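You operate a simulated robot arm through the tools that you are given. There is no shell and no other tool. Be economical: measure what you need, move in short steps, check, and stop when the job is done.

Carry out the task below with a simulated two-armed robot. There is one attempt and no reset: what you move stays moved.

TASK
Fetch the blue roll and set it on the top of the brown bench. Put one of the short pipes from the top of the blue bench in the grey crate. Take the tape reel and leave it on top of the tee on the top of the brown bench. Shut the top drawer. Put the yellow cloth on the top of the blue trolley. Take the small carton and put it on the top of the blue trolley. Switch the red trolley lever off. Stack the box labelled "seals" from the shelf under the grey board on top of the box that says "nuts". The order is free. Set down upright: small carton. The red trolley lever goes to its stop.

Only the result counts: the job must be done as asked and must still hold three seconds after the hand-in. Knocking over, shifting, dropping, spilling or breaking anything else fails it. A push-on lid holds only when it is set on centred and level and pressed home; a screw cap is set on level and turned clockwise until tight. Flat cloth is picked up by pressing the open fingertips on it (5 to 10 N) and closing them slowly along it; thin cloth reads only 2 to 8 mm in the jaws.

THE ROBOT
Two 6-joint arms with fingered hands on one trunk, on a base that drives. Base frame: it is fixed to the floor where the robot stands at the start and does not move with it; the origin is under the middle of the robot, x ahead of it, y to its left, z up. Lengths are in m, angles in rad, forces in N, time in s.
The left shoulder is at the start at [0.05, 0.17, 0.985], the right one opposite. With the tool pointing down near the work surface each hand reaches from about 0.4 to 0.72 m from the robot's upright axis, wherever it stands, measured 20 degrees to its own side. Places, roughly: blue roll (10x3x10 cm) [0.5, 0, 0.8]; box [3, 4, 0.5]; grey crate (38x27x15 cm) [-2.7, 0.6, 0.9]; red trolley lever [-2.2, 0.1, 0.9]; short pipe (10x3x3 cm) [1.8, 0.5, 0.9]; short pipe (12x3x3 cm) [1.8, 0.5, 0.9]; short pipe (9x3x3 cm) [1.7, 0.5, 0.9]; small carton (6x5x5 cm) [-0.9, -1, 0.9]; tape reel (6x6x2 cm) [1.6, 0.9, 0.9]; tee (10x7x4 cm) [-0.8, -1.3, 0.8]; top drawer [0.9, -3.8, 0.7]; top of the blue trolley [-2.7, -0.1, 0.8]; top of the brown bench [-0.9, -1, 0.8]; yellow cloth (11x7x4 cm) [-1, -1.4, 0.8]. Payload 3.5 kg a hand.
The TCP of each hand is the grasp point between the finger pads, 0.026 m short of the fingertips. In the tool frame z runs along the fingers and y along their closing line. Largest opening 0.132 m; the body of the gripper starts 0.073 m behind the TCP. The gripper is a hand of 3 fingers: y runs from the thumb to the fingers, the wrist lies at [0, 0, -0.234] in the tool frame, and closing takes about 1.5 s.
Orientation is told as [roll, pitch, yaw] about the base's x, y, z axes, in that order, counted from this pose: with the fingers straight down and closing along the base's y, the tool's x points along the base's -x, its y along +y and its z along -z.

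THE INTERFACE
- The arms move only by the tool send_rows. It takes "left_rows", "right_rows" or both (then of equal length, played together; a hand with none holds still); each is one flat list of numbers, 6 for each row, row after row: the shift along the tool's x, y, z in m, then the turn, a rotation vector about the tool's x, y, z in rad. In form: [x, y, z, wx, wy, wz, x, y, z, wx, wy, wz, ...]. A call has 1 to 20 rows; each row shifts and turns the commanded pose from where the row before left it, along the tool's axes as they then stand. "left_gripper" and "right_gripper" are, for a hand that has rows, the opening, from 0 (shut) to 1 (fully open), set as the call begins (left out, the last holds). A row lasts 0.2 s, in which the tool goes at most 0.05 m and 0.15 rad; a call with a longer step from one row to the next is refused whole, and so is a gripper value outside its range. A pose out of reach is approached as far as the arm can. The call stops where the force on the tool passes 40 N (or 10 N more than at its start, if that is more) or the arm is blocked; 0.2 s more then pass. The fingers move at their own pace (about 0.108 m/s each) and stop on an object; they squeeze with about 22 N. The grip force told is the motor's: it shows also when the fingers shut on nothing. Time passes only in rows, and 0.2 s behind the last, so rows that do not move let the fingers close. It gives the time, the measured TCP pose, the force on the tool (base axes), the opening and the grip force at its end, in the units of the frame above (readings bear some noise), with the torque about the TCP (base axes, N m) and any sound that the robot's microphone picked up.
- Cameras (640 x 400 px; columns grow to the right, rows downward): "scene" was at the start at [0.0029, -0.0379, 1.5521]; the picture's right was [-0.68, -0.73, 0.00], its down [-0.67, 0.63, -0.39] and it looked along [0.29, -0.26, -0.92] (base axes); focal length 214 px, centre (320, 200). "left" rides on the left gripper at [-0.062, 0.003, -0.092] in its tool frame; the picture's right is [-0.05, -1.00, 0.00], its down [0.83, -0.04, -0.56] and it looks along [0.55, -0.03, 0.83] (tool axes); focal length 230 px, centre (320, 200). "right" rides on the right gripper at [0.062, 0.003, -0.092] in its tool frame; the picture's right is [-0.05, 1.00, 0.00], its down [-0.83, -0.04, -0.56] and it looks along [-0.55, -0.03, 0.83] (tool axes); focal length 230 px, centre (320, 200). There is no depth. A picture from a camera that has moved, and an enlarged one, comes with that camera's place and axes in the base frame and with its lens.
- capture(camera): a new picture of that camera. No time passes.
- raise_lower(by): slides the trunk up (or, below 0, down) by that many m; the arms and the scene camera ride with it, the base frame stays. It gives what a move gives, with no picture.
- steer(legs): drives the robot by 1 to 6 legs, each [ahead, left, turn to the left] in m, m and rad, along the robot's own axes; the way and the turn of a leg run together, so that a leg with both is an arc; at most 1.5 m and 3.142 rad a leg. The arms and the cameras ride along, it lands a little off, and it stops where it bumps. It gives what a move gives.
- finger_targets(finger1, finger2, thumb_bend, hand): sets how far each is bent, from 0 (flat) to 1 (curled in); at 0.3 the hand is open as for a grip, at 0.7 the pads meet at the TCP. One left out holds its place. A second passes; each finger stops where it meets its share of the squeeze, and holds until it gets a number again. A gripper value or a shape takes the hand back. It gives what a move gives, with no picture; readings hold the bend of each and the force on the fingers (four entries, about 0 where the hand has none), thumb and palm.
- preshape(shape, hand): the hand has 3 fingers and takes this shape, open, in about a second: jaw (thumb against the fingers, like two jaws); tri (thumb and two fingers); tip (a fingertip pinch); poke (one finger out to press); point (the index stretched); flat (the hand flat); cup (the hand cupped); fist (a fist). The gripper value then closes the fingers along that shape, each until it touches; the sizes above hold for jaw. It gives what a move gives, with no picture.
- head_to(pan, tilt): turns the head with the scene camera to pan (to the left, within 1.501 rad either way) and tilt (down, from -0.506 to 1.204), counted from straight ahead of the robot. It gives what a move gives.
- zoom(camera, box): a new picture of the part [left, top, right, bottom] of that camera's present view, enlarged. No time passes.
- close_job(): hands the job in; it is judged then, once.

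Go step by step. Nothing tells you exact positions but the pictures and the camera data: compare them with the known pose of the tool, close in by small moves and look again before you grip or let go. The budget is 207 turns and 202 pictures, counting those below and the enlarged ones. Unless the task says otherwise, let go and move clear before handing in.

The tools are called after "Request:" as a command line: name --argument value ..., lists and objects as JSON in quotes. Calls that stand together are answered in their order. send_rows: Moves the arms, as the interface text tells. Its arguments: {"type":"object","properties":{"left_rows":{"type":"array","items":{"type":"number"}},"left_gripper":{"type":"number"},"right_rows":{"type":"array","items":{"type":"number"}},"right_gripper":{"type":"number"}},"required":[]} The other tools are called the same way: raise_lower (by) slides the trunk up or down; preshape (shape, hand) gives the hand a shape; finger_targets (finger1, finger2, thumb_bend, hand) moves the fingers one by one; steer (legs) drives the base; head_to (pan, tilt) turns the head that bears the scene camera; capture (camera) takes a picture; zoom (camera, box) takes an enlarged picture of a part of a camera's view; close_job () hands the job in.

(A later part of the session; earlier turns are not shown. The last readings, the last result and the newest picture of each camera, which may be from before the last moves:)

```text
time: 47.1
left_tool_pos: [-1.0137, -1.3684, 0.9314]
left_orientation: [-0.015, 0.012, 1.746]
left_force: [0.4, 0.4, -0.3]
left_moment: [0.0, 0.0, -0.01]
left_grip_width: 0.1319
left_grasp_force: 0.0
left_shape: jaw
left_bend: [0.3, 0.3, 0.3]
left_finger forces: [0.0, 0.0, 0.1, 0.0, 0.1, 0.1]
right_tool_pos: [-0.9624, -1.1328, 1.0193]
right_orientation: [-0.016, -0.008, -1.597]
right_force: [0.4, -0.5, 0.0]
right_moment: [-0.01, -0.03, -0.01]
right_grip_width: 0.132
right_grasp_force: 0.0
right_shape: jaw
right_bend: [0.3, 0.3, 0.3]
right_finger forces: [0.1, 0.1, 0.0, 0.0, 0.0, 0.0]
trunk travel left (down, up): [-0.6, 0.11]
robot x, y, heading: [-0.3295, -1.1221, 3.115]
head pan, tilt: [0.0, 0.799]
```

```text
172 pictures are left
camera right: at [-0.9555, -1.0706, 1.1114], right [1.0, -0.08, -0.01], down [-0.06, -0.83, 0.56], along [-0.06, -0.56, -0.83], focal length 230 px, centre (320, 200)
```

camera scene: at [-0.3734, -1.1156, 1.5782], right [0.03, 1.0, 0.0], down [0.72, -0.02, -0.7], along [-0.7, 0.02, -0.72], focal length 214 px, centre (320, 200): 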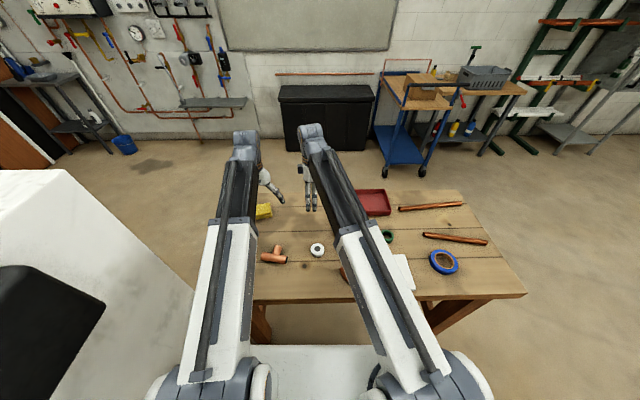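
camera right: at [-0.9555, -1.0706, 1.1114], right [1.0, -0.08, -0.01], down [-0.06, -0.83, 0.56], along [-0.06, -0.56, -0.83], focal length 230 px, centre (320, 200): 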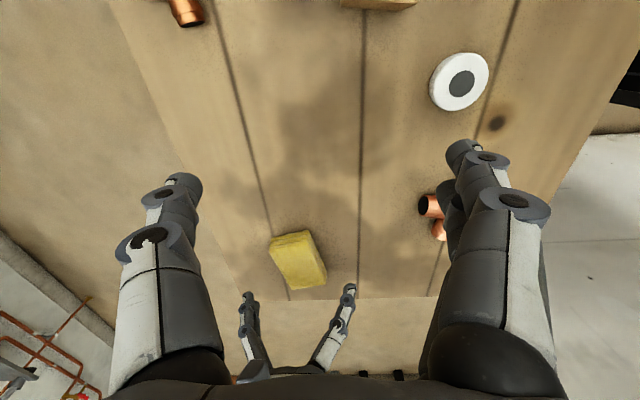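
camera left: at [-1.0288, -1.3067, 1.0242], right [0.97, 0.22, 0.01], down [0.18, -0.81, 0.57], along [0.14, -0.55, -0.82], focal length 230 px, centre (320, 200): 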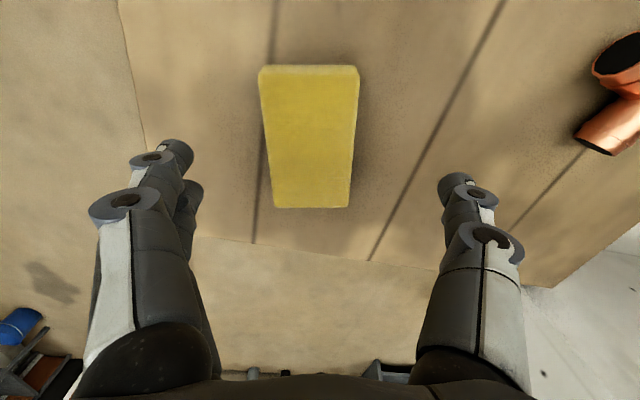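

The slab is aligned between the fingers. I go down to just above the bench and close.

Request:
send_rows --left_rows '[0, 0.006, 0.03, 0, 0, 0, 0, 0, 0.025, 0, 0, 0, 0, 0, 0.013, 0, 0, 0, 0, 0, 0, 0, 0, 0]'

Request:
send_rows --left_rows '[0, 0, 0, 0, 0, 0, 0, 0, 0, 0, 0, 0, 0, 0, 0, 0, 0, 0, 0, 0, 0, 0, 0, 0, 0, 0, 0, 0, 0, 0, 0, 0, 0, 0, 0, 0, 0, 0, 0, 0, 0, 0, 0, 0, 0, 0, 0, 0]' --left_gripper 0

Request:
capture --camera "left"

```text
time: 48.1
left_tool_pos: [-1.0179, -1.3719, 0.8646]
left_orientation: [-0.013, 0.012, 1.747]
left_force: [0.1, -0.2, -0.3]
left_moment: [0.03, 0.0, -0.01]
left_grip_width: 0.1319
left_grasp_force: 0.0
left_shape: jaw
left_bend: [0.3, 0.3, 0.3]
left_finger forces: [0.0, 0.1, 0.0, 0.1, 0.0, 0.0]
right_tool_pos: [-0.9621, -1.1332, 1.0201]
right_orientation: [-0.016, -0.007, -1.596]
right_force: [-0.2, 0.2, 0.2]
right_moment: [0.03, 0.0, 0.01]
right_grip_width: 0.1319
right_grasp_force: 0.1
right_shape: jaw
right_bend: [0.3, 0.3, 0.3]
right_finger forces: [0.1, 0.0, 0.0, 0.1, 0.0, 0.0]
trunk travel left (down, up): [-0.6, 0.11]
robot x, y, heading: [-0.3308, -1.1161, 3.112]
head pan, tilt: [0.0, 0.799]
```

```text
time: 49.9
left_tool_pos: [-1.0181, -1.37, 0.8643]
left_orientation: [-0.014, 0.011, 1.748]
left_force: [0.2, 0.2, -0.3]
left_moment: [-0.03, 0.01, 0.0]
left_grip_width: 0.0621
left_grasp_force: 21.9
left_shape: jaw
left_bend: [0.73, 0.73, 0.7]
left_finger forces: [9.9, 10.0, 0.0, 0.0, 20.0, 0.0]
right_tool_pos: [-0.9626, -1.1327, 1.0191]
right_orientation: [-0.017, -0.006, -1.597]
right_force: [0.1, 1.1, -0.5]
right_moment: [-0.05, -0.01, -0.03]
right_grip_width: 0.132
right_grasp_force: 0.1
right_shape: jaw
right_bend: [0.3, 0.3, 0.3]
right_finger forces: [0.0, 0.1, 0.0, 0.0, 0.0, 0.1]
trunk travel left (down, up): [-0.6, 0.11]
robot x, y, heading: [-0.3308, -1.1192, 3.112]
head pan, tilt: [0.0, 0.799]
```

```text
171 pictures are left
camera left: at [-1.0337, -1.3094, 0.9564], right [0.97, 0.23, 0.01], down [0.18, -0.81, 0.57], along [0.14, -0.55, -0.82], focal length 230 px, centre (320, 200)
```

left: 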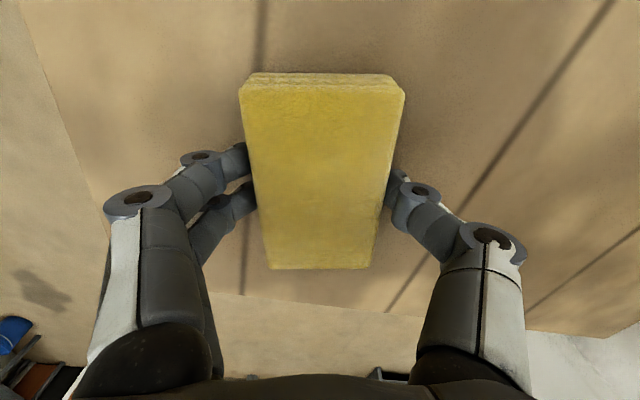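

The cloth is held. I lift it and bring the right hand over the carton.

Request:
send_rows --left_rows '[0, 0, -0.02, 0, 0, 0, 0, 0, -0.04, 0, 0, 0, 0, 0, -0.05, 0, 0, 0, 0, 0, -0.04, 0, 0, 0]' --right_rows '[0.025, 0.0125, 0, 0, 0, 0, 0.025, 0.0125, 0, 0, 0, 0, 0.025, 0.0125, 0, 0, 0, 0, 0.023, 0.0125, 0, 0, 0, 0]'

Request:
capture --camera "right"

Request:
capture --camera "left"

```text
time: 50.9
left_tool_pos: [-1.0183, -1.3675, 1.0147]
left_orientation: [-0.017, 0.011, 1.747]
left_force: [0.6, 0.3, -0.2]
left_moment: [-0.03, 0.03, 0.02]
left_grip_width: 0.0621
left_grasp_force: 21.7
left_shape: jaw
left_bend: [0.73, 0.73, 0.7]
left_finger forces: [9.8, 10.1, 0.1, 0.0, 19.9, 0.0]
right_tool_pos: [-0.9104, -1.037, 1.0166]
right_orientation: [-0.016, -0.008, -1.597]
right_force: [-0.9, 0.1, 0.3]
right_moment: [0.01, -0.01, -0.03]
right_grip_width: 0.1319
right_grasp_force: 0.1
right_shape: jaw
right_bend: [0.3, 0.3, 0.3]
right_finger forces: [0.0, 0.0, 0.0, 0.1, 0.0, 0.1]
trunk travel left (down, up): [-0.6, 0.11]
robot x, y, heading: [-0.3351, -1.1194, 3.116]
head pan, tilt: [0.0, 0.799]
```

```text
170 pictures are left
camera right: at [-0.9029, -0.975, 1.1095], right [1.0, -0.08, -0.02], down [-0.06, -0.83, 0.56], along [-0.06, -0.56, -0.83], focal length 230 px, centre (320, 200)
```

right: 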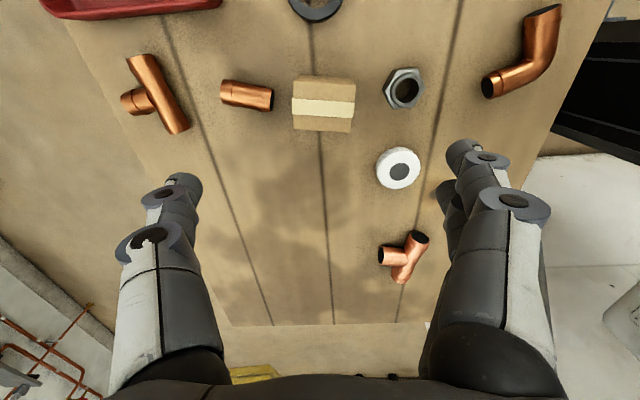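

```text
169 pictures are left
camera left: at [-1.0345, -1.3071, 1.1076], right [0.97, 0.23, 0.01], down [0.18, -0.81, 0.57], along [0.14, -0.55, -0.82], focal length 230 px, centre (320, 200)
```

left: 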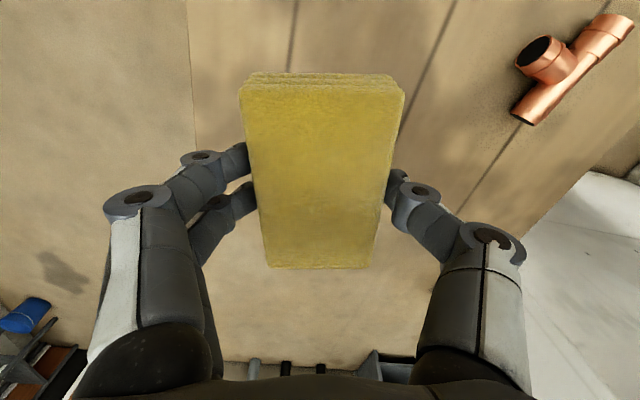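

The carton (≈ (-0.908, -1.022)) has a coupling and a nut beside it, so I grip only its upper part, above them.

Request:
send_rows --right_rows '[0.014, 0.003, 0.03, 0, 0, 0, 0, 0, 0.05, 0, 0, 0, 0, 0, 0.045, 0, 0, 0, 0, 0, 0, 0, 0, 0]' --right_gripper 1

Request:
capture --camera "right"

```text
time: 51.9
left_tool_pos: [-1.0195, -1.3687, 1.0149]
left_orientation: [-0.015, 0.012, 1.746]
left_force: [-0.3, -0.1, -1.3]
left_moment: [0.0, 0.01, 0.02]
left_grip_width: 0.0619
left_grasp_force: 22.1
left_shape: jaw
left_bend: [0.73, 0.73, 0.7]
left_finger forces: [10.0, 10.0, 0.0, 0.1, 19.9, 0.1]
right_tool_pos: [-0.9059, -1.0225, 0.8932]
right_orientation: [-0.016, -0.007, -1.597]
right_force: [0.0, -0.3, 0.4]
right_moment: [0.05, 0.01, 0.02]
right_grip_width: 0.132
right_grasp_force: 0.1
right_shape: jaw
right_bend: [0.3, 0.3, 0.3]
right_finger forces: [0.0, 0.0, 0.0, 0.1, 0.0, 0.0]
trunk travel left (down, up): [-0.6, 0.11]
robot x, y, heading: [-0.3313, -1.1187, 3.113]
head pan, tilt: [0.0, 0.799]
```

```text
168 pictures are left
camera right: at [-0.8992, -0.9599, 0.9851], right [1.0, -0.08, -0.01], down [-0.06, -0.83, 0.56], along [-0.06, -0.56, -0.83], focal length 230 px, centre (320, 200)
```

right: 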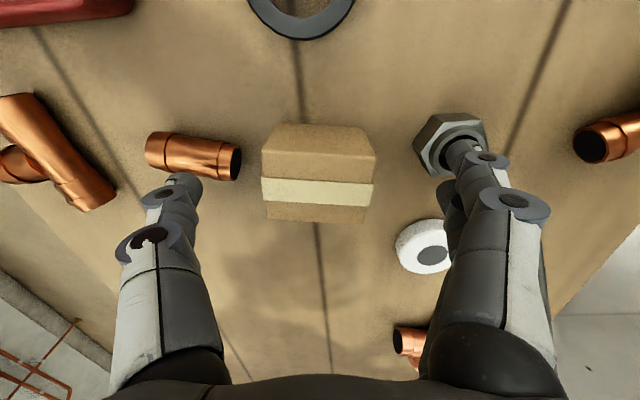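

The tips stand just above the coupling. I shift slightly, lower 6 mm and close.

Request:
send_rows --right_rows '[-0.008, 0, 0.006, 0, 0, 0, 0, 0, 0, 0, 0, 0, 0, 0, 0, 0, 0, 0, 0, 0, 0, 0, 0, 0, 0, 0, 0, 0, 0, 0, 0, 0, 0, 0, 0, 0, 0, 0, 0, 0, 0, 0, 0, 0, 0, 0, 0, 0, 0, 0, 0, 0, 0, 0]' --right_gripper 0

Request:
capture --camera "right"

```text
time: 53.9
left_tool_pos: [-1.0191, -1.3687, 1.0149]
left_orientation: [-0.013, 0.012, 1.746]
left_force: [0.0, 0.4, -0.3]
left_moment: [0.01, -0.01, 0.02]
left_grip_width: 0.0621
left_grasp_force: 21.4
left_shape: jaw
left_bend: [0.73, 0.73, 0.7]
left_finger forces: [9.9, 10.1, 0.0, 0.0, 19.9, 0.0]
right_tool_pos: [-0.9055, -1.0303, 0.8881]
right_orientation: [-0.016, -0.006, -1.596]
right_force: [0.7, -0.7, 0.0]
right_moment: [0.01, 0.07, 0.0]
right_grip_width: 0.052
right_grasp_force: 22.1
right_shape: jaw
right_bend: [0.73, 0.73, 0.7]
right_finger forces: [9.7, 10.0, 0.0, 0.0, 19.9, 0.1]
trunk travel left (down, up): [-0.6, 0.11]
robot x, y, heading: [-0.3279, -1.1206, 3.118]
head pan, tilt: [0.0, 0.799]
```

```text
167 pictures are left
camera right: at [-0.8996, -0.968, 0.9795], right [1.0, -0.08, -0.01], down [-0.06, -0.83, 0.56], along [-0.06, -0.56, -0.83], focal length 230 px, centre (320, 200)
```

right: 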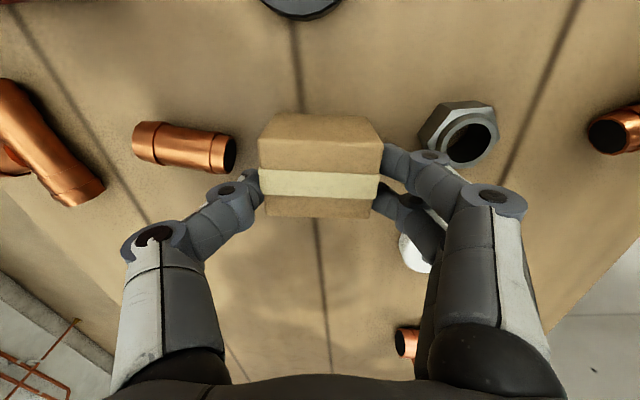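

Both fingers hold the carton. I lift and check.

Request:
send_rows --right_rows '[0, 0, -0.01, 0, 0, 0, 0, 0, -0.02, 0, 0, 0, 0, 0, -0.03, 0, 0, 0, 0, 0, -0.04, 0, 0, 0, 0, 0, -0.04, 0, 0, 0]'

Request:
capture --camera "right"

```text
time: 55.1
left_tool_pos: [-1.0191, -1.3693, 1.0143]
left_orientation: [-0.013, 0.013, 1.746]
left_force: [-0.6, -0.3, -0.5]
left_moment: [0.0, 0.03, -0.01]
left_grip_width: 0.0617
left_grasp_force: 21.7
left_shape: jaw
left_bend: [0.73, 0.73, 0.7]
left_finger forces: [9.9, 10.0, 0.0, 0.0, 19.9, 0.0]
right_tool_pos: [-0.9037, -1.0297, 1.0267]
right_orientation: [-0.013, -0.007, -1.594]
right_force: [-0.1, 0.1, -0.7]
right_moment: [0.0, 0.01, 0.0]
right_grip_width: 0.0522
right_grasp_force: 22.4
right_shape: jaw
right_bend: [0.73, 0.73, 0.7]
right_finger forces: [9.8, 10.0, 0.1, 0.0, 19.8, 0.1]
trunk travel left (down, up): [-0.6, 0.11]
robot x, y, heading: [-0.329, -1.1201, 3.119]
head pan, tilt: [0.0, 0.799]
```

```text
166 pictures are left
camera right: at [-0.8971, -0.967, 1.118], right [1.0, -0.08, -0.01], down [-0.06, -0.83, 0.56], along [-0.06, -0.56, -0.83], focal length 230 px, centre (320, 200)
```

right: 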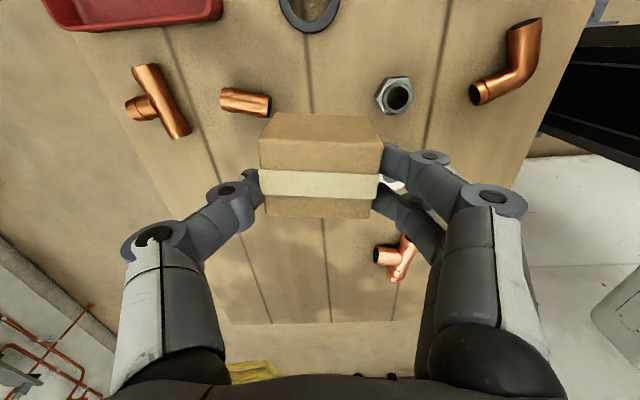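

The carton is held upright. I back off, pass the end of the bench and stop short of the blue trolley to look.

Request:
steer --legs '[[-0.15, 0, 0.02], [0, -1.1, 0], [0.85, 0, 0]]'

Request:
head_to --pan 0 --tilt 0.5

Request:
capture --camera "scene"

Request:
zoom --camera "scene" --box '[240, 60, 480, 210]'

```text
time: 65.7
left_tool_pos: [-1.7009, -0.2467, 1.0151]
left_orientation: [-0.014, 0.013, 1.735]
left_force: [0.0, -0.2, -0.3]
left_moment: [-0.01, 0.02, 0.03]
left_grip_width: 0.0622
left_grasp_force: 21.5
left_shape: jaw
left_bend: [0.73, 0.73, 0.7]
left_finger forces: [9.9, 9.9, 0.1, 0.0, 19.9, 0.1]
right_tool_pos: [-1.5802, 0.0913, 1.0274]
right_orientation: [-0.015, -0.007, -1.609]
right_force: [-0.3, -0.4, -0.6]
right_moment: [0.0, -0.02, -0.03]
right_grip_width: 0.0523
right_grasp_force: 22.1
right_shape: jaw
right_bend: [0.73, 0.73, 0.7]
right_finger forces: [9.8, 9.9, 0.0, 0.0, 19.9, 0.0]
trunk travel left (down, up): [-0.6, 0.11]
robot x, y, heading: [-1.0105, -0.0005, 3.102]
head pan, tilt: [0.0, 0.799]
```

```text
time: 66.5
left_tool_pos: [-1.6998, -0.2454, 1.0146]
left_orientation: [-0.014, 0.012, 1.736]
left_force: [0.2, 0.2, -0.6]
left_moment: [0.01, 0.0, 0.03]
left_grip_width: 0.0621
left_grasp_force: 21.7
left_shape: jaw
left_bend: [0.73, 0.73, 0.7]
left_finger forces: [9.9, 10.0, 0.1, 0.0, 19.9, 0.0]
right_tool_pos: [-1.5813, 0.0922, 1.0259]
right_orientation: [-0.017, -0.007, -1.611]
right_force: [-0.2, -0.4, -0.7]
right_moment: [0.02, -0.01, 0.01]
right_grip_width: 0.0523
right_grasp_force: 21.7
right_shape: jaw
right_bend: [0.73, 0.73, 0.7]
right_finger forces: [9.8, 10.0, 0.0, 0.1, 19.9, 0.0]
trunk travel left (down, up): [-0.6, 0.11]
robot x, y, heading: [-1.0145, -0.0054, 3.103]
head pan, tilt: [0.0, 0.499]
```

```text
165 pictures are left
camera scene: at [-1.0611, -0.0009, 1.6041], right [0.04, 1.0, 0.0], down [0.48, -0.02, -0.88], along [-0.88, 0.03, -0.48], focal length 214 px, centre (320, 200)
```

scene: 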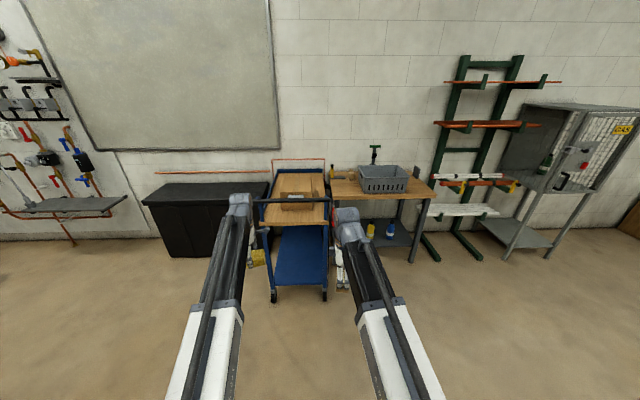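

```text
2.67 times, centred on (360, 135) of scene
camera zoom: at [-1.0611, -0.0009, 1.6041], right [0.04, 1.0, 0.0], down [0.48, -0.02, -0.88], along [-0.88, 0.03, -0.48], focal length 572 px, centre (213, 373)
```

zoom: 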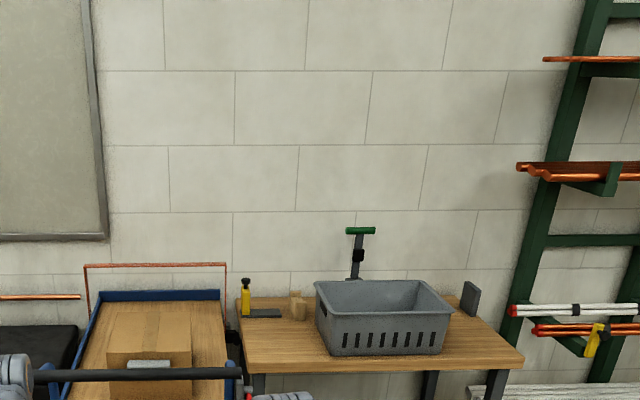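

The free strip is at the front of the trolley top, behind the black handle bar at z ≈ 1.0. I raise the trunk and creep forward.

Request:
raise_lower --by 0.105

Request:
steer --legs '[[0.45, 0, 0.035]]'

Request:
head_to --pan 0 --tilt 0.85

Request:
capture --camera "scene"

Request:
capture --camera "left"

Request:
capture --camera "right"

```text
time: 67.9
left_tool_pos: [-1.6995, -0.2467, 1.1193]
left_orientation: [-0.015, 0.012, 1.734]
left_force: [0.6, 0.4, -1.0]
left_moment: [0.03, 0.0, 0.02]
left_grip_width: 0.0616
left_grasp_force: 21.7
left_shape: jaw
left_bend: [0.73, 0.73, 0.7]
left_finger forces: [9.9, 10.1, 0.0, 0.0, 19.9, 0.1]
right_tool_pos: [-1.582, 0.0928, 1.1304]
right_orientation: [-0.015, -0.007, -1.609]
right_force: [-0.1, 0.4, -0.7]
right_moment: [-0.01, -0.01, 0.0]
right_grip_width: 0.0523
right_grasp_force: 22.0
right_shape: jaw
right_bend: [0.73, 0.73, 0.7]
right_finger forces: [9.8, 9.9, 0.0, 0.0, 19.9, 0.0]
trunk travel left (down, up): [-0.705, 0.005]
robot x, y, heading: [-1.0136, -0.008, 3.1]
head pan, tilt: [0.0, 0.499]
```

```text
time: 70.6
left_tool_pos: [-2.1425, -0.252, 1.1189]
left_orientation: [-0.015, 0.013, 1.76]
left_force: [0.1, 0.1, -1.6]
left_moment: [-0.01, 0.0, -0.03]
left_grip_width: 0.0622
left_grasp_force: 22.2
left_shape: jaw
left_bend: [0.73, 0.73, 0.7]
left_finger forces: [9.9, 10.0, 0.0, 0.1, 20.0, 0.1]
right_tool_pos: [-2.0311, 0.0894, 1.1296]
right_orientation: [-0.015, -0.007, -1.587]
right_force: [-0.5, 1.0, -1.2]
right_moment: [0.0, -0.02, 0.0]
right_grip_width: 0.0523
right_grasp_force: 21.9
right_shape: jaw
right_bend: [0.73, 0.73, 0.7]
right_finger forces: [9.8, 10.0, 0.1, 0.0, 19.9, 0.0]
trunk travel left (down, up): [-0.705, 0.005]
robot x, y, heading: [-1.4561, 0.0051, 3.131]
head pan, tilt: [0.0, 0.499]
```

```text
time: 71.4
left_tool_pos: [-2.1427, -0.2509, 1.1197]
left_orientation: [-0.014, 0.013, 1.76]
left_force: [-0.2, 0.6, -1.0]
left_moment: [-0.01, 0.01, 0.0]
left_grip_width: 0.0623
left_grasp_force: 22.3
left_shape: jaw
left_bend: [0.73, 0.73, 0.7]
left_finger forces: [9.9, 10.1, 0.0, 0.0, 20.0, 0.0]
right_tool_pos: [-2.0315, 0.0894, 1.1306]
right_orientation: [-0.016, -0.007, -1.585]
right_force: [0.3, 0.3, -1.2]
right_moment: [-0.02, 0.02, 0.01]
right_grip_width: 0.0524
right_grasp_force: 21.8
right_shape: jaw
right_bend: [0.73, 0.73, 0.7]
right_finger forces: [9.9, 9.9, 0.0, 0.1, 19.9, 0.0]
trunk travel left (down, up): [-0.705, 0.005]
robot x, y, heading: [-1.4619, 0.0081, 3.122]
head pan, tilt: [0.0, 0.85]
```

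```text
163 pictures are left
camera scene: at [-1.4966, 0.0095, 1.6792], right [0.01, 1.0, 0.0], down [0.75, -0.01, -0.66], along [-0.66, 0.01, -0.75], focal length 214 px, centre (320, 200)
```

scene: 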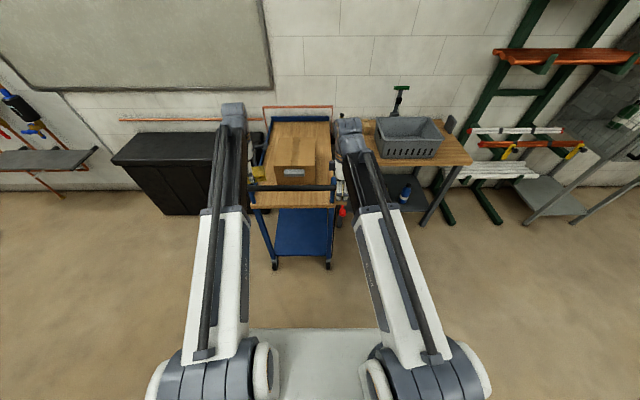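

```text
162 pictures are left
camera left: at [-2.1588, -0.1903, 1.2121], right [0.97, 0.24, 0.01], down [0.19, -0.8, 0.57], along [0.15, -0.55, -0.82], focal length 230 px, centre (320, 200)
```

left: 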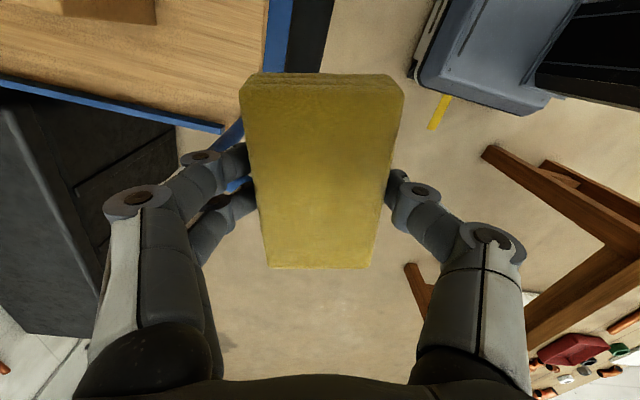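

```text
161 pictures are left
camera right: at [-2.0255, 0.1517, 1.2227], right [1.0, -0.07, -0.01], down [-0.05, -0.83, 0.56], along [-0.05, -0.56, -0.83], focal length 230 px, centre (320, 200)
```

right: 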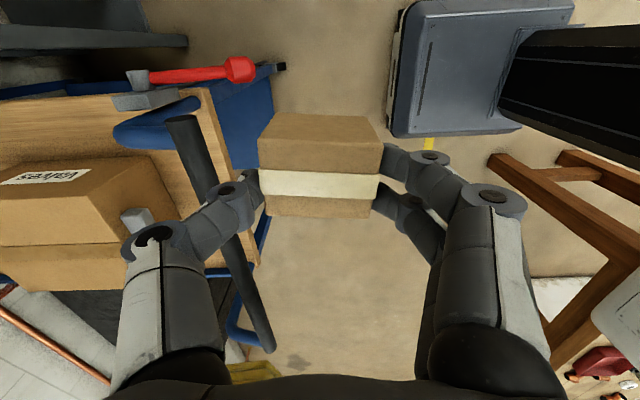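

I need a close look at the trolley top from the scene camera.

Request:
zoom --camera "scene" --box '[232, 95, 376, 185]'

Request:
zoom --camera "scene" --box '[240, 160, 368, 240]'

```text
4.44 times, centred on (304, 140) of scene
camera zoom: at [-1.4966, 0.0095, 1.6792], right [0.01, 1.0, 0.0], down [0.75, -0.01, -0.66], along [-0.66, 0.01, -0.75], focal length 953 px, centre (391, 467)
```

zoom: 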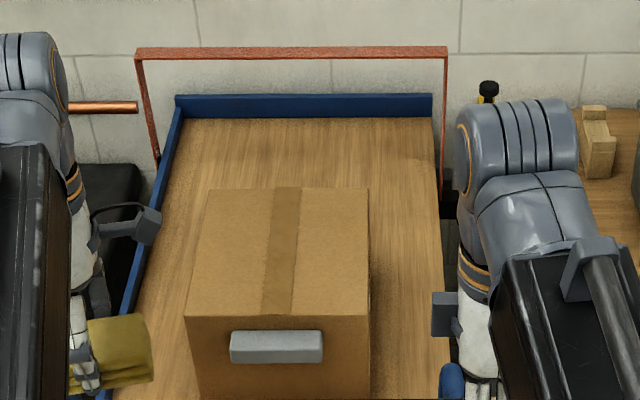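

```text
5.00 times, centred on (304, 200) of scene
camera zoom: at [-1.4966, 0.0095, 1.6792], right [0.01, 1.0, 0.0], down [0.75, -0.01, -0.66], along [-0.66, 0.01, -0.75], focal length 1072 px, centre (400, 200)
```

zoom: 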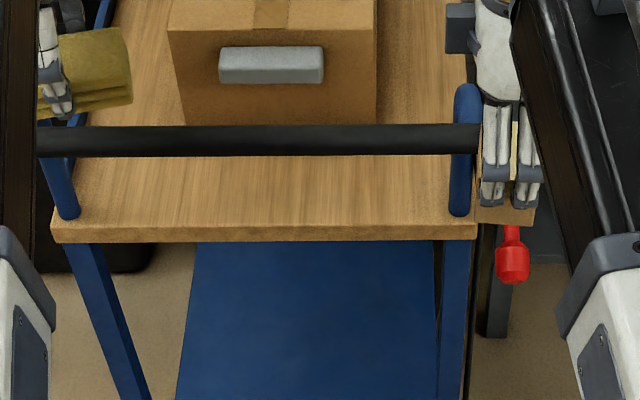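

Trolley front edge is at x ≈ -2.215, box front at -2.367; the free strip is 15 cm deep, with the bar at (x ≈ -2.13, z ≈ 1.03). Cloth goes to (-2.285, -0.27), carton to (-2.285, 0.035). I pull the left hand in and drive closer.

Request:
send_rows --left_rows '[0.0137, -0.0398, 0, 0, 0, 0, 0.0137, -0.0398, 0, 0, 0, 0, 0.0137, -0.0398, 0, 0, 0, 0]' --right_rows '[-0.018, 0.005, 0, 0, 0, 0, -0.018, 0.005, 0, 0, 0, 0, -0.018, 0.005, 0, 0, 0, 0]'

Request:
steer --legs '[[0.27, 0, 0.015]]'

Request:
capture --camera "left"

Request:
capture --camera "right"

Request:
capture --camera "scene"

```text
time: 72.2
left_tool_pos: [-2.0137, -0.2689, 1.1235]
left_orientation: [-0.014, 0.01, 1.76]
left_force: [0.0, -0.3, -0.4]
left_moment: [0.0, -0.03, -0.01]
left_grip_width: 0.0621
left_grasp_force: 22.1
left_shape: jaw
left_bend: [0.73, 0.73, 0.7]
left_finger forces: [9.8, 10.1, 0.1, 0.0, 19.9, 0.0]
right_tool_pos: [-2.0154, 0.0346, 1.1319]
right_orientation: [-0.015, -0.007, -1.584]
right_force: [-0.4, 0.4, -1.5]
right_moment: [0.0, 0.01, 0.02]
right_grip_width: 0.0522
right_grasp_force: 21.8
right_shape: jaw
right_bend: [0.73, 0.73, 0.7]
right_finger forces: [9.8, 10.0, 0.0, 0.0, 19.9, 0.1]
trunk travel left (down, up): [-0.705, 0.005]
robot x, y, heading: [-1.4646, 0.0067, 3.126]
head pan, tilt: [0.0, 0.85]
```

```text
time: 74.2
left_tool_pos: [-2.2833, -0.2719, 1.1225]
left_orientation: [-0.015, 0.013, 1.768]
left_force: [0.0, -0.5, -1.1]
left_moment: [-0.02, -0.01, 0.0]
left_grip_width: 0.0621
left_grasp_force: 21.6
left_shape: jaw
left_bend: [0.73, 0.73, 0.7]
left_finger forces: [9.9, 10.2, 0.0, 0.0, 20.0, 0.1]
right_tool_pos: [-2.2882, 0.0315, 1.1315]
right_orientation: [-0.013, -0.006, -1.575]
right_force: [0.1, 0.1, -1.6]
right_moment: [0.0, -0.02, 0.04]
right_grip_width: 0.0521
right_grasp_force: 21.8
right_shape: jaw
right_bend: [0.73, 0.73, 0.7]
right_finger forces: [9.8, 10.0, 0.0, 0.1, 19.8, 0.0]
trunk travel left (down, up): [-0.705, 0.005]
robot x, y, heading: [-1.7301, 0.011, 3.141]
head pan, tilt: [0.0, 0.85]
```

```text
158 pictures are left
camera left: at [-2.2994, -0.2108, 1.2141], right [0.97, 0.25, 0.01], down [0.2, -0.8, 0.57], along [0.15, -0.54, -0.82], focal length 230 px, centre (320, 200)
```

left: 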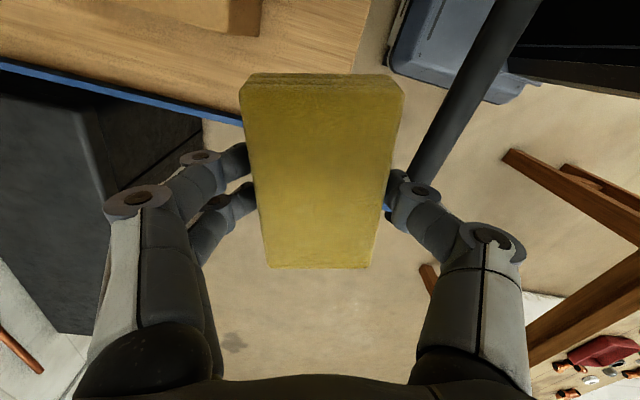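

```text
157 pictures are left
camera right: at [-2.2833, 0.0934, 1.2239], right [1.0, -0.06, -0.01], down [-0.04, -0.83, 0.56], along [-0.04, -0.56, -0.83], focal length 230 px, centre (320, 200)
```

right: 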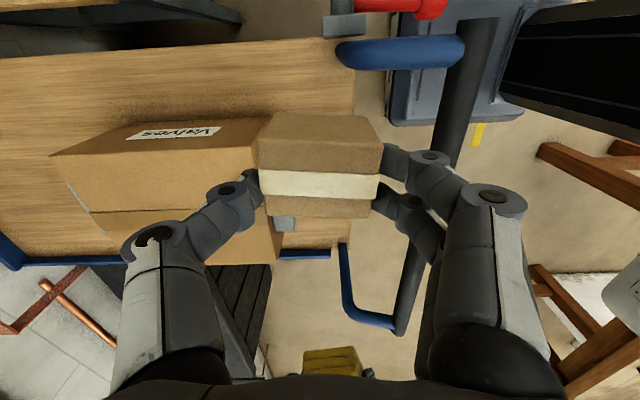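

```text
156 pictures are left
camera scene: at [-1.7682, 0.0116, 1.6791], right [0.0, 1.0, 0.0], down [0.75, 0.0, -0.66], along [-0.66, 0.0, -0.75], focal length 214 px, centre (320, 200)
```

scene: 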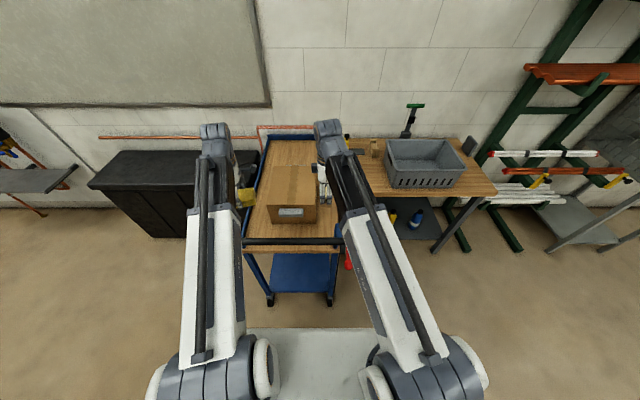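

Fingers are clear of the box sides. I shift both hands 2 cm inward and lower both, still stopping above the surface.

Request:
send_rows --left_rows '[-0.004, 0.02, 0, 0, 0, 0, 0, 0, 0.04, 0, 0, 0, 0, 0, 0.04, 0, 0, 0, 0, 0, 0.04, 0, 0, 0, 0, 0, 0.04, 0, 0, 0, 0, 0, 0.035, 0, 0, 0]' --right_rows '[0.01, -0.017, 0, 0, 0, 0, 0, 0, 0.04, 0, 0, 0, 0, 0, 0.04, 0, 0, 0, 0, 0, 0.04, 0, 0, 0, 0, 0, 0.04, 0, 0, 0, 0, 0, 0.03, 0, 0, 0]'

Request:
capture --camera "left"

Request:
capture --camera "right"

Request:
zoom --camera "scene" --box '[200, 100, 392, 260]'

```text
time: 75.5
left_tool_pos: [-2.298, -0.2745, 0.926]
left_orientation: [-0.014, 0.008, 1.767]
left_force: [0.0, 4.1, 1.8]
left_moment: [0.1, -0.08, 0.13]
left_grip_width: 0.0617
left_grasp_force: 22.0
left_shape: jaw
left_bend: [0.73, 0.73, 0.7]
left_finger forces: [10.0, 10.3, 0.0, 0.0, 21.0, 0.1]
right_tool_pos: [-2.3084, 0.0434, 0.9429]
right_orientation: [-0.015, -0.006, -1.577]
right_force: [0.3, -0.9, -0.7]
right_moment: [0.02, -0.03, 0.01]
right_grip_width: 0.0521
right_grasp_force: 21.6
right_shape: jaw
right_bend: [0.73, 0.73, 0.7]
right_finger forces: [9.8, 10.0, 0.1, 0.0, 19.8, 0.1]
trunk travel left (down, up): [-0.705, 0.005]
robot x, y, heading: [-1.729, 0.0059, 3.142]
head pan, tilt: [0.0, 0.85]
```

```text
155 pictures are left
camera left: at [-2.3143, -0.2131, 1.0184], right [0.97, 0.25, 0.01], down [0.2, -0.8, 0.56], along [0.15, -0.54, -0.83], focal length 230 px, centre (320, 200)
```

left: 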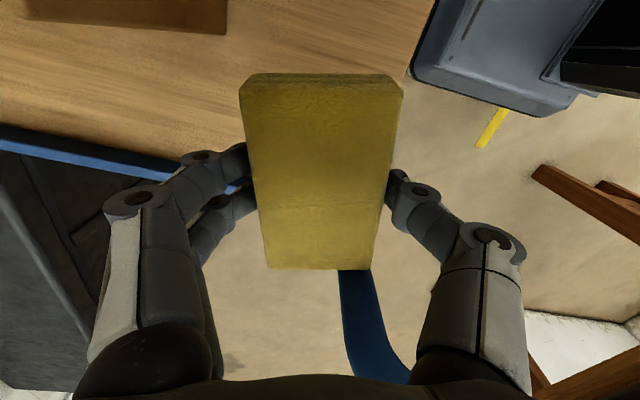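

```text
154 pictures are left
camera right: at [-2.3034, 0.1057, 1.0345], right [1.0, -0.06, -0.01], down [-0.04, -0.83, 0.56], along [-0.04, -0.56, -0.83], focal length 230 px, centre (320, 200)
```

right: 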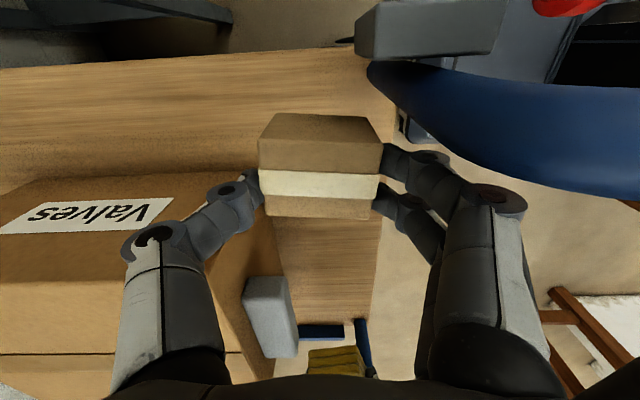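

```text
2.50 times, centred on (296, 180) of scene
camera zoom: at [-1.7671, 0.0123, 1.6793], right [0.0, 1.0, 0.0], down [0.75, 0.0, -0.66], along [-0.66, 0.0, -0.75], focal length 536 px, centre (380, 250)
```

zoom: 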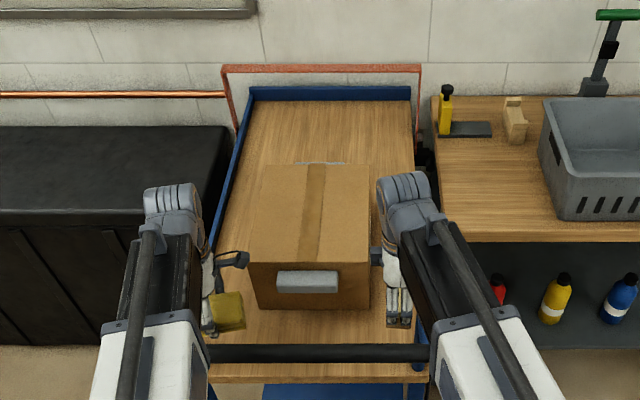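

A slight side force on the left hand (bracket side). I shift the left hand 2 cm inward and check, then lower further.

Request:
send_rows --left_rows '[-0.0196, -0.0038, 0, 0, 0, 0, 0, 0, 0, 0, 0, 0]'

Request:
send_rows --left_rows '[0, 0, 0.02, 0, 0, 0, 0, 0, 0.02, 0, 0, 0, 0, 0, 0.006, 0, 0, 0, 0, 0, 0.006, 0, 0, 0, 0, 0, 0.006, 0, 0, 0]'

Request:
send_rows --right_rows '[0, 0, 0.02, 0, 0, 0, 0, 0, 0.015, 0, 0, 0, 0, 0, 0.006, 0, 0, 0, 0, 0, 0.006, 0, 0, 0, 0, 0, 0.005, 0, 0, 0]'

Request:
capture --camera "left"

Request:
capture --camera "right"

```text
time: 76.2
left_tool_pos: [-2.298, -0.2551, 0.9254]
left_orientation: [-0.014, 0.012, 1.767]
left_force: [-0.5, -0.3, -1.2]
left_moment: [0.0, 0.0, -0.02]
left_grip_width: 0.0619
left_grasp_force: 21.9
left_shape: jaw
left_bend: [0.73, 0.73, 0.7]
left_finger forces: [9.8, 10.7, 0.0, 0.0, 20.5, 0.1]
right_tool_pos: [-2.3088, 0.0436, 0.9434]
right_orientation: [-0.017, -0.005, -1.576]
right_force: [-0.2, -0.1, -1.0]
right_moment: [0.01, -0.02, 0.02]
right_grip_width: 0.0522
right_grasp_force: 21.7
right_shape: jaw
right_bend: [0.73, 0.73, 0.7]
right_finger forces: [9.8, 10.1, 0.1, 0.0, 19.8, 0.0]
trunk travel left (down, up): [-0.705, 0.005]
robot x, y, heading: [-1.7281, 0.0127, 3.135]
head pan, tilt: [0.0, 0.85]
```

```text
time: 77.3
left_tool_pos: [-2.2987, -0.251, 0.8677]
left_orientation: [-0.013, 0.011, 1.767]
left_force: [-1.1, -0.5, -0.9]
left_moment: [0.04, -0.01, -0.01]
left_grip_width: 0.062
left_grasp_force: 21.8
left_shape: jaw
left_bend: [0.73, 0.73, 0.7]
left_finger forces: [9.8, 10.7, 0.1, 0.0, 20.5, 0.0]
right_tool_pos: [-2.3093, 0.044, 0.9434]
right_orientation: [-0.015, -0.007, -1.576]
right_force: [-0.4, 0.2, -2.0]
right_moment: [0.03, 0.03, -0.02]
right_grip_width: 0.0525
right_grasp_force: 22.0
right_shape: jaw
right_bend: [0.73, 0.73, 0.7]
right_finger forces: [9.9, 10.0, 0.1, 0.0, 19.8, 0.1]
trunk travel left (down, up): [-0.705, 0.005]
robot x, y, heading: [-1.728, 0.0104, 3.132]
head pan, tilt: [0.0, 0.85]
```

```text
time: 78.5
left_tool_pos: [-2.2996, -0.251, 0.8687]
left_orientation: [-0.015, 0.011, 1.768]
left_force: [-0.6, 0.5, -0.9]
left_moment: [0.01, 0.0, -0.01]
left_grip_width: 0.0619
left_grasp_force: 21.7
left_shape: jaw
left_bend: [0.73, 0.73, 0.7]
left_finger forces: [9.7, 10.7, 0.0, 0.1, 20.5, 0.1]
right_tool_pos: [-2.3084, 0.0398, 0.8903]
right_orientation: [-0.018, -0.006, -1.575]
right_force: [-0.1, 0.0, -0.9]
right_moment: [0.03, 0.01, -0.01]
right_grip_width: 0.0525
right_grasp_force: 21.9
right_shape: jaw
right_bend: [0.73, 0.73, 0.7]
right_finger forces: [9.8, 10.0, 0.0, 0.1, 19.7, 0.0]
trunk travel left (down, up): [-0.705, 0.005]
robot x, y, heading: [-1.7274, 0.0119, 3.131]
head pan, tilt: [0.0, 0.85]
```

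```text
152 pictures are left
camera left: at [-2.3154, -0.1908, 0.9611], right [0.97, 0.25, 0.01], down [0.2, -0.8, 0.57], along [0.15, -0.54, -0.82], focal length 230 px, centre (320, 200)
```

left: 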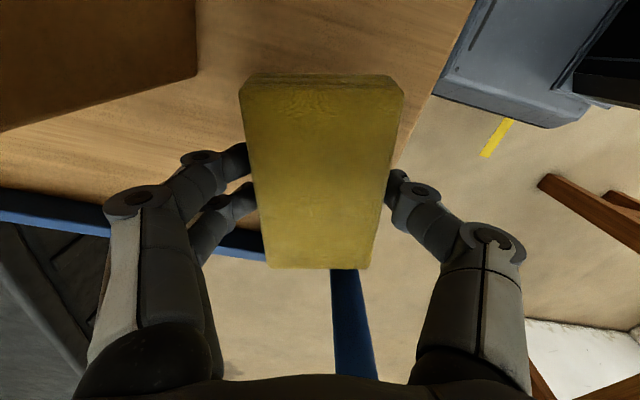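

```text
151 pictures are left
camera right: at [-2.3031, 0.1019, 0.982], right [1.0, -0.06, -0.01], down [-0.04, -0.83, 0.56], along [-0.04, -0.56, -0.83], focal length 230 px, centre (320, 200)
```

right: 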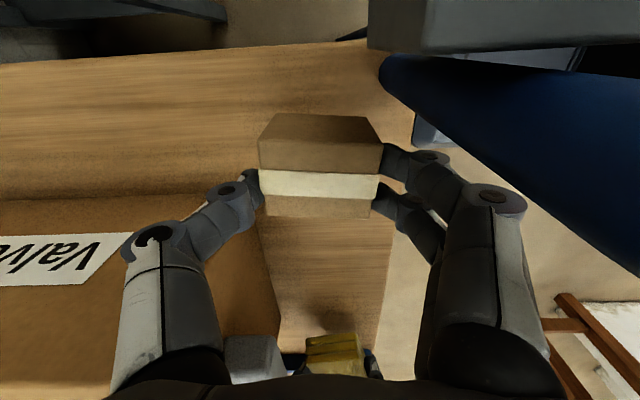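

No contact yet. I keep lowering in small steps, each hand in turn.

Request:
send_rows --left_rows '[0, 0, 0.006, 0, 0, 0, 0, 0, 0.006, 0, 0, 0, 0, 0, 0.005, 0, 0, 0, 0, 0, 0, 0, 0, 0]' --right_rows '[0, 0, 0.004, 0, 0, 0, 0, 0, 0.004, 0, 0, 0, 0, 0, 0.004, 0, 0, 0, 0, 0, 0, 0, 0, 0]'

```text
time: 79.5
left_tool_pos: [-2.2988, -0.2539, 0.8507]
left_orientation: [-0.014, 0.012, 1.767]
left_force: [-0.2, 0.2, -0.6]
left_moment: [-0.01, 0.0, -0.02]
left_grip_width: 0.062
left_grasp_force: 22.1
left_shape: jaw
left_bend: [0.73, 0.73, 0.7]
left_finger forces: [9.9, 10.7, 0.0, 0.1, 20.6, 0.0]
right_tool_pos: [-2.3083, 0.0388, 0.879]
right_orientation: [-0.016, -0.006, -1.578]
right_force: [-0.8, 0.3, -1.0]
right_moment: [-0.01, 0.0, -0.02]
right_grip_width: 0.0521
right_grasp_force: 22.1
right_shape: jaw
right_bend: [0.73, 0.73, 0.7]
right_finger forces: [9.8, 10.0, 0.1, 0.0, 19.8, 0.0]
trunk travel left (down, up): [-0.705, 0.005]
robot x, y, heading: [-1.7265, 0.0116, 3.136]
head pan, tilt: [0.0, 0.85]
```

Request:
send_rows --left_rows '[0, 0, 0.004, 0, 0, 0, 0, 0, 0.004, 0, 0, 0, 0, 0, 0.004, 0, 0, 0]' --right_rows '[0, 0, 0.004, 0, 0, 0, 0, 0, 0.004, 0, 0, 0, 0, 0, 0.004, 0, 0, 0]'

Request:
capture --camera "right"

```text
time: 80.3
left_tool_pos: [-2.2977, -0.2536, 0.8403]
left_orientation: [-0.013, 0.013, 1.767]
left_force: [0.1, -0.6, -0.3]
left_moment: [-0.01, 0.01, 0.0]
left_grip_width: 0.062
left_grasp_force: 22.7
left_shape: jaw
left_bend: [0.73, 0.73, 0.7]
left_finger forces: [9.8, 10.7, 0.1, 0.1, 20.5, 0.0]
right_tool_pos: [-2.3081, 0.0389, 0.8674]
right_orientation: [-0.017, -0.009, -1.576]
right_force: [0.0, 0.2, -1.4]
right_moment: [-0.01, 0.02, -0.01]
right_grip_width: 0.0526
right_grasp_force: 22.6
right_shape: jaw
right_bend: [0.73, 0.73, 0.7]
right_finger forces: [9.9, 10.0, 0.0, 0.1, 19.9, 0.0]
trunk travel left (down, up): [-0.705, 0.005]
robot x, y, heading: [-1.7309, 0.01, 3.137]
head pan, tilt: [0.0, 0.85]
```

```text
150 pictures are left
camera right: at [-2.3033, 0.1013, 0.9597], right [1.0, -0.06, -0.02], down [-0.04, -0.83, 0.56], along [-0.04, -0.56, -0.83], focal length 230 px, centre (320, 200)
```

right: 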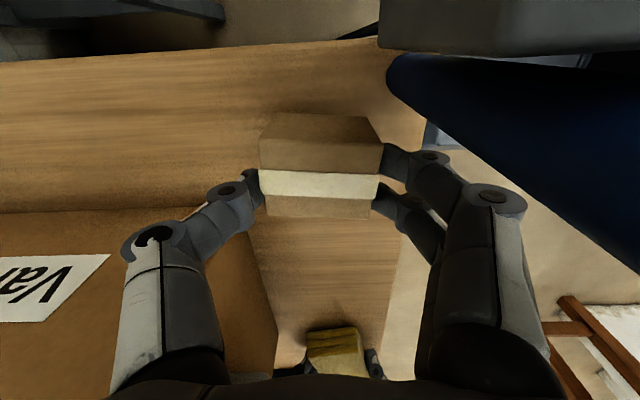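

Request:
send_rows --left_rows '[0, 0, 0.004, 0, 0, 0, 0, 0, 0.004, 0, 0, 0, 0, 0, 0.004, 0, 0, 0]' --right_rows '[0, 0, 0.004, 0, 0, 0, 0, 0, 0.004, 0, 0, 0, 0, 0, 0.004, 0, 0, 0]'

Request:
zoom --camera "scene" --box '[200, 100, 392, 260]'

```text
time: 81.2
left_tool_pos: [-2.2969, -0.2548, 0.8317]
left_orientation: [-0.009, 0.012, 1.768]
left_force: [-1.7, -1.7, 32.9]
left_moment: [-0.04, 0.1, 0.02]
left_grip_width: 0.062
left_grasp_force: 21.9
left_shape: jaw
left_bend: [0.73, 0.74, 0.71]
left_finger forces: [12.7, 12.9, 0.0, 0.0, 24.2, 0.0]
right_tool_pos: [-2.3069, 0.039, 0.8561]
right_orientation: [-0.017, -0.006, -1.575]
right_force: [-0.6, 0.2, 1.2]
right_moment: [0.01, -0.04, 0.0]
right_grip_width: 0.0523
right_grasp_force: 22.2
right_shape: jaw
right_bend: [0.73, 0.74, 0.7]
right_finger forces: [10.0, 10.1, 0.1, 0.1, 20.5, 0.0]
trunk travel left (down, up): [-0.705, 0.005]
robot x, y, heading: [-1.7291, 0.0091, 3.135]
head pan, tilt: [0.0, 0.85]
```

```text
2.50 times, centred on (296, 180) of scene
camera zoom: at [-1.764, 0.0127, 1.68], right [0.0, 1.0, 0.0], down [0.75, 0.0, -0.66], along [-0.66, 0.0, -0.75], focal length 536 px, centre (380, 250)
```

zoom: 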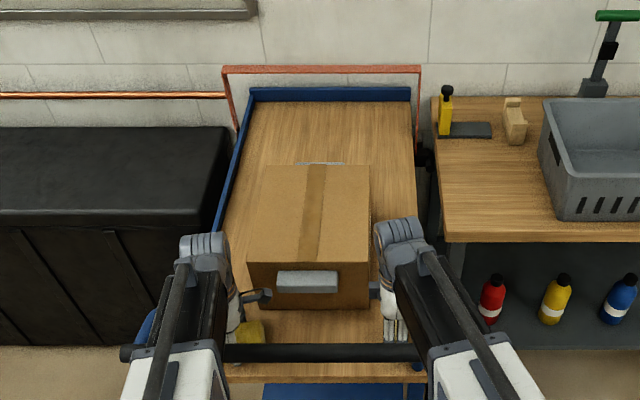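

Both objects touch the trolley top (surface ≈ 0.79). I open both hands partly and check before rising.

Request:
send_rows --left_rows '[0, 0, -0.002, 0, 0, 0, 0, 0, 0, 0, 0, 0, 0, 0, 0, 0, 0, 0, 0, 0, 0, 0, 0, 0, 0, 0, 0, 0, 0, 0]' --right_rows '[0, 0, 0.001, 0, 0, 0, 0, 0, 0, 0, 0, 0, 0, 0, 0, 0, 0, 0, 0, 0, 0, 0, 0, 0, 0, 0, 0, 0, 0, 0]' --left_gripper 0.75 --right_gripper 0.75

Request:
capture --camera "left"

Request:
capture --camera "right"

```text
time: 82.3
left_tool_pos: [-2.2974, -0.2529, 0.8295]
left_orientation: [-0.013, 0.013, 1.769]
left_force: [0.4, 0.3, 0.3]
left_moment: [-0.02, -0.01, 0.0]
left_grip_width: 0.0985
left_grasp_force: 0.1
left_shape: jaw
left_bend: [0.64, 0.64, 0.6]
left_finger forces: [0.0, 0.0, 0.1, 0.1, 0.0, 0.0]
right_tool_pos: [-2.3083, 0.04, 0.8535]
right_orientation: [-0.015, -0.007, -1.575]
right_force: [-0.1, -0.7, 0.8]
right_moment: [0.0, 0.01, 0.02]
right_grip_width: 0.0987
right_grasp_force: 0.0
right_shape: jaw
right_bend: [0.64, 0.64, 0.6]
right_finger forces: [0.0, 0.0, 0.0, 0.0, 0.1, 0.0]
trunk travel left (down, up): [-0.705, 0.005]
robot x, y, heading: [-1.7272, 0.0139, 3.136]
head pan, tilt: [0.0, 0.85]
```

```text
148 pictures are left
camera left: at [-2.3134, -0.1927, 0.9218], right [0.97, 0.25, 0.01], down [0.2, -0.8, 0.57], along [0.15, -0.54, -0.82], focal length 230 px, centre (320, 200)
```

left: 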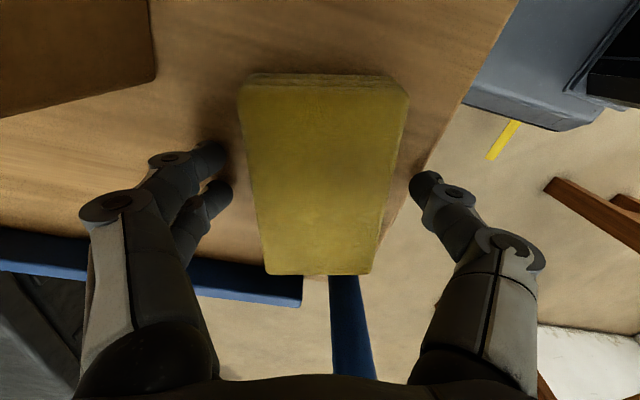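

```text
147 pictures are left
camera right: at [-2.3033, 0.1018, 0.9459], right [1.0, -0.06, -0.01], down [-0.04, -0.83, 0.56], along [-0.04, -0.56, -0.83], focal length 230 px, centre (320, 200)
```

right: 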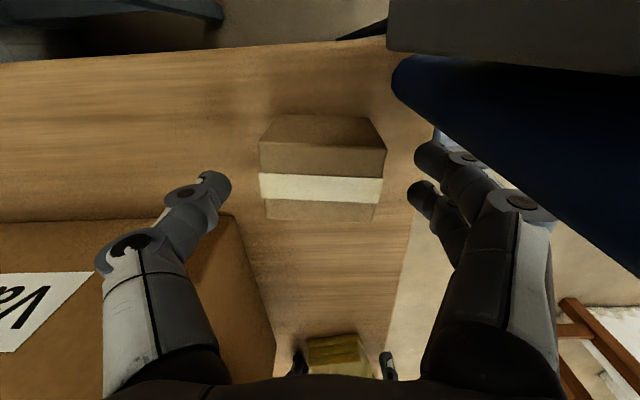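

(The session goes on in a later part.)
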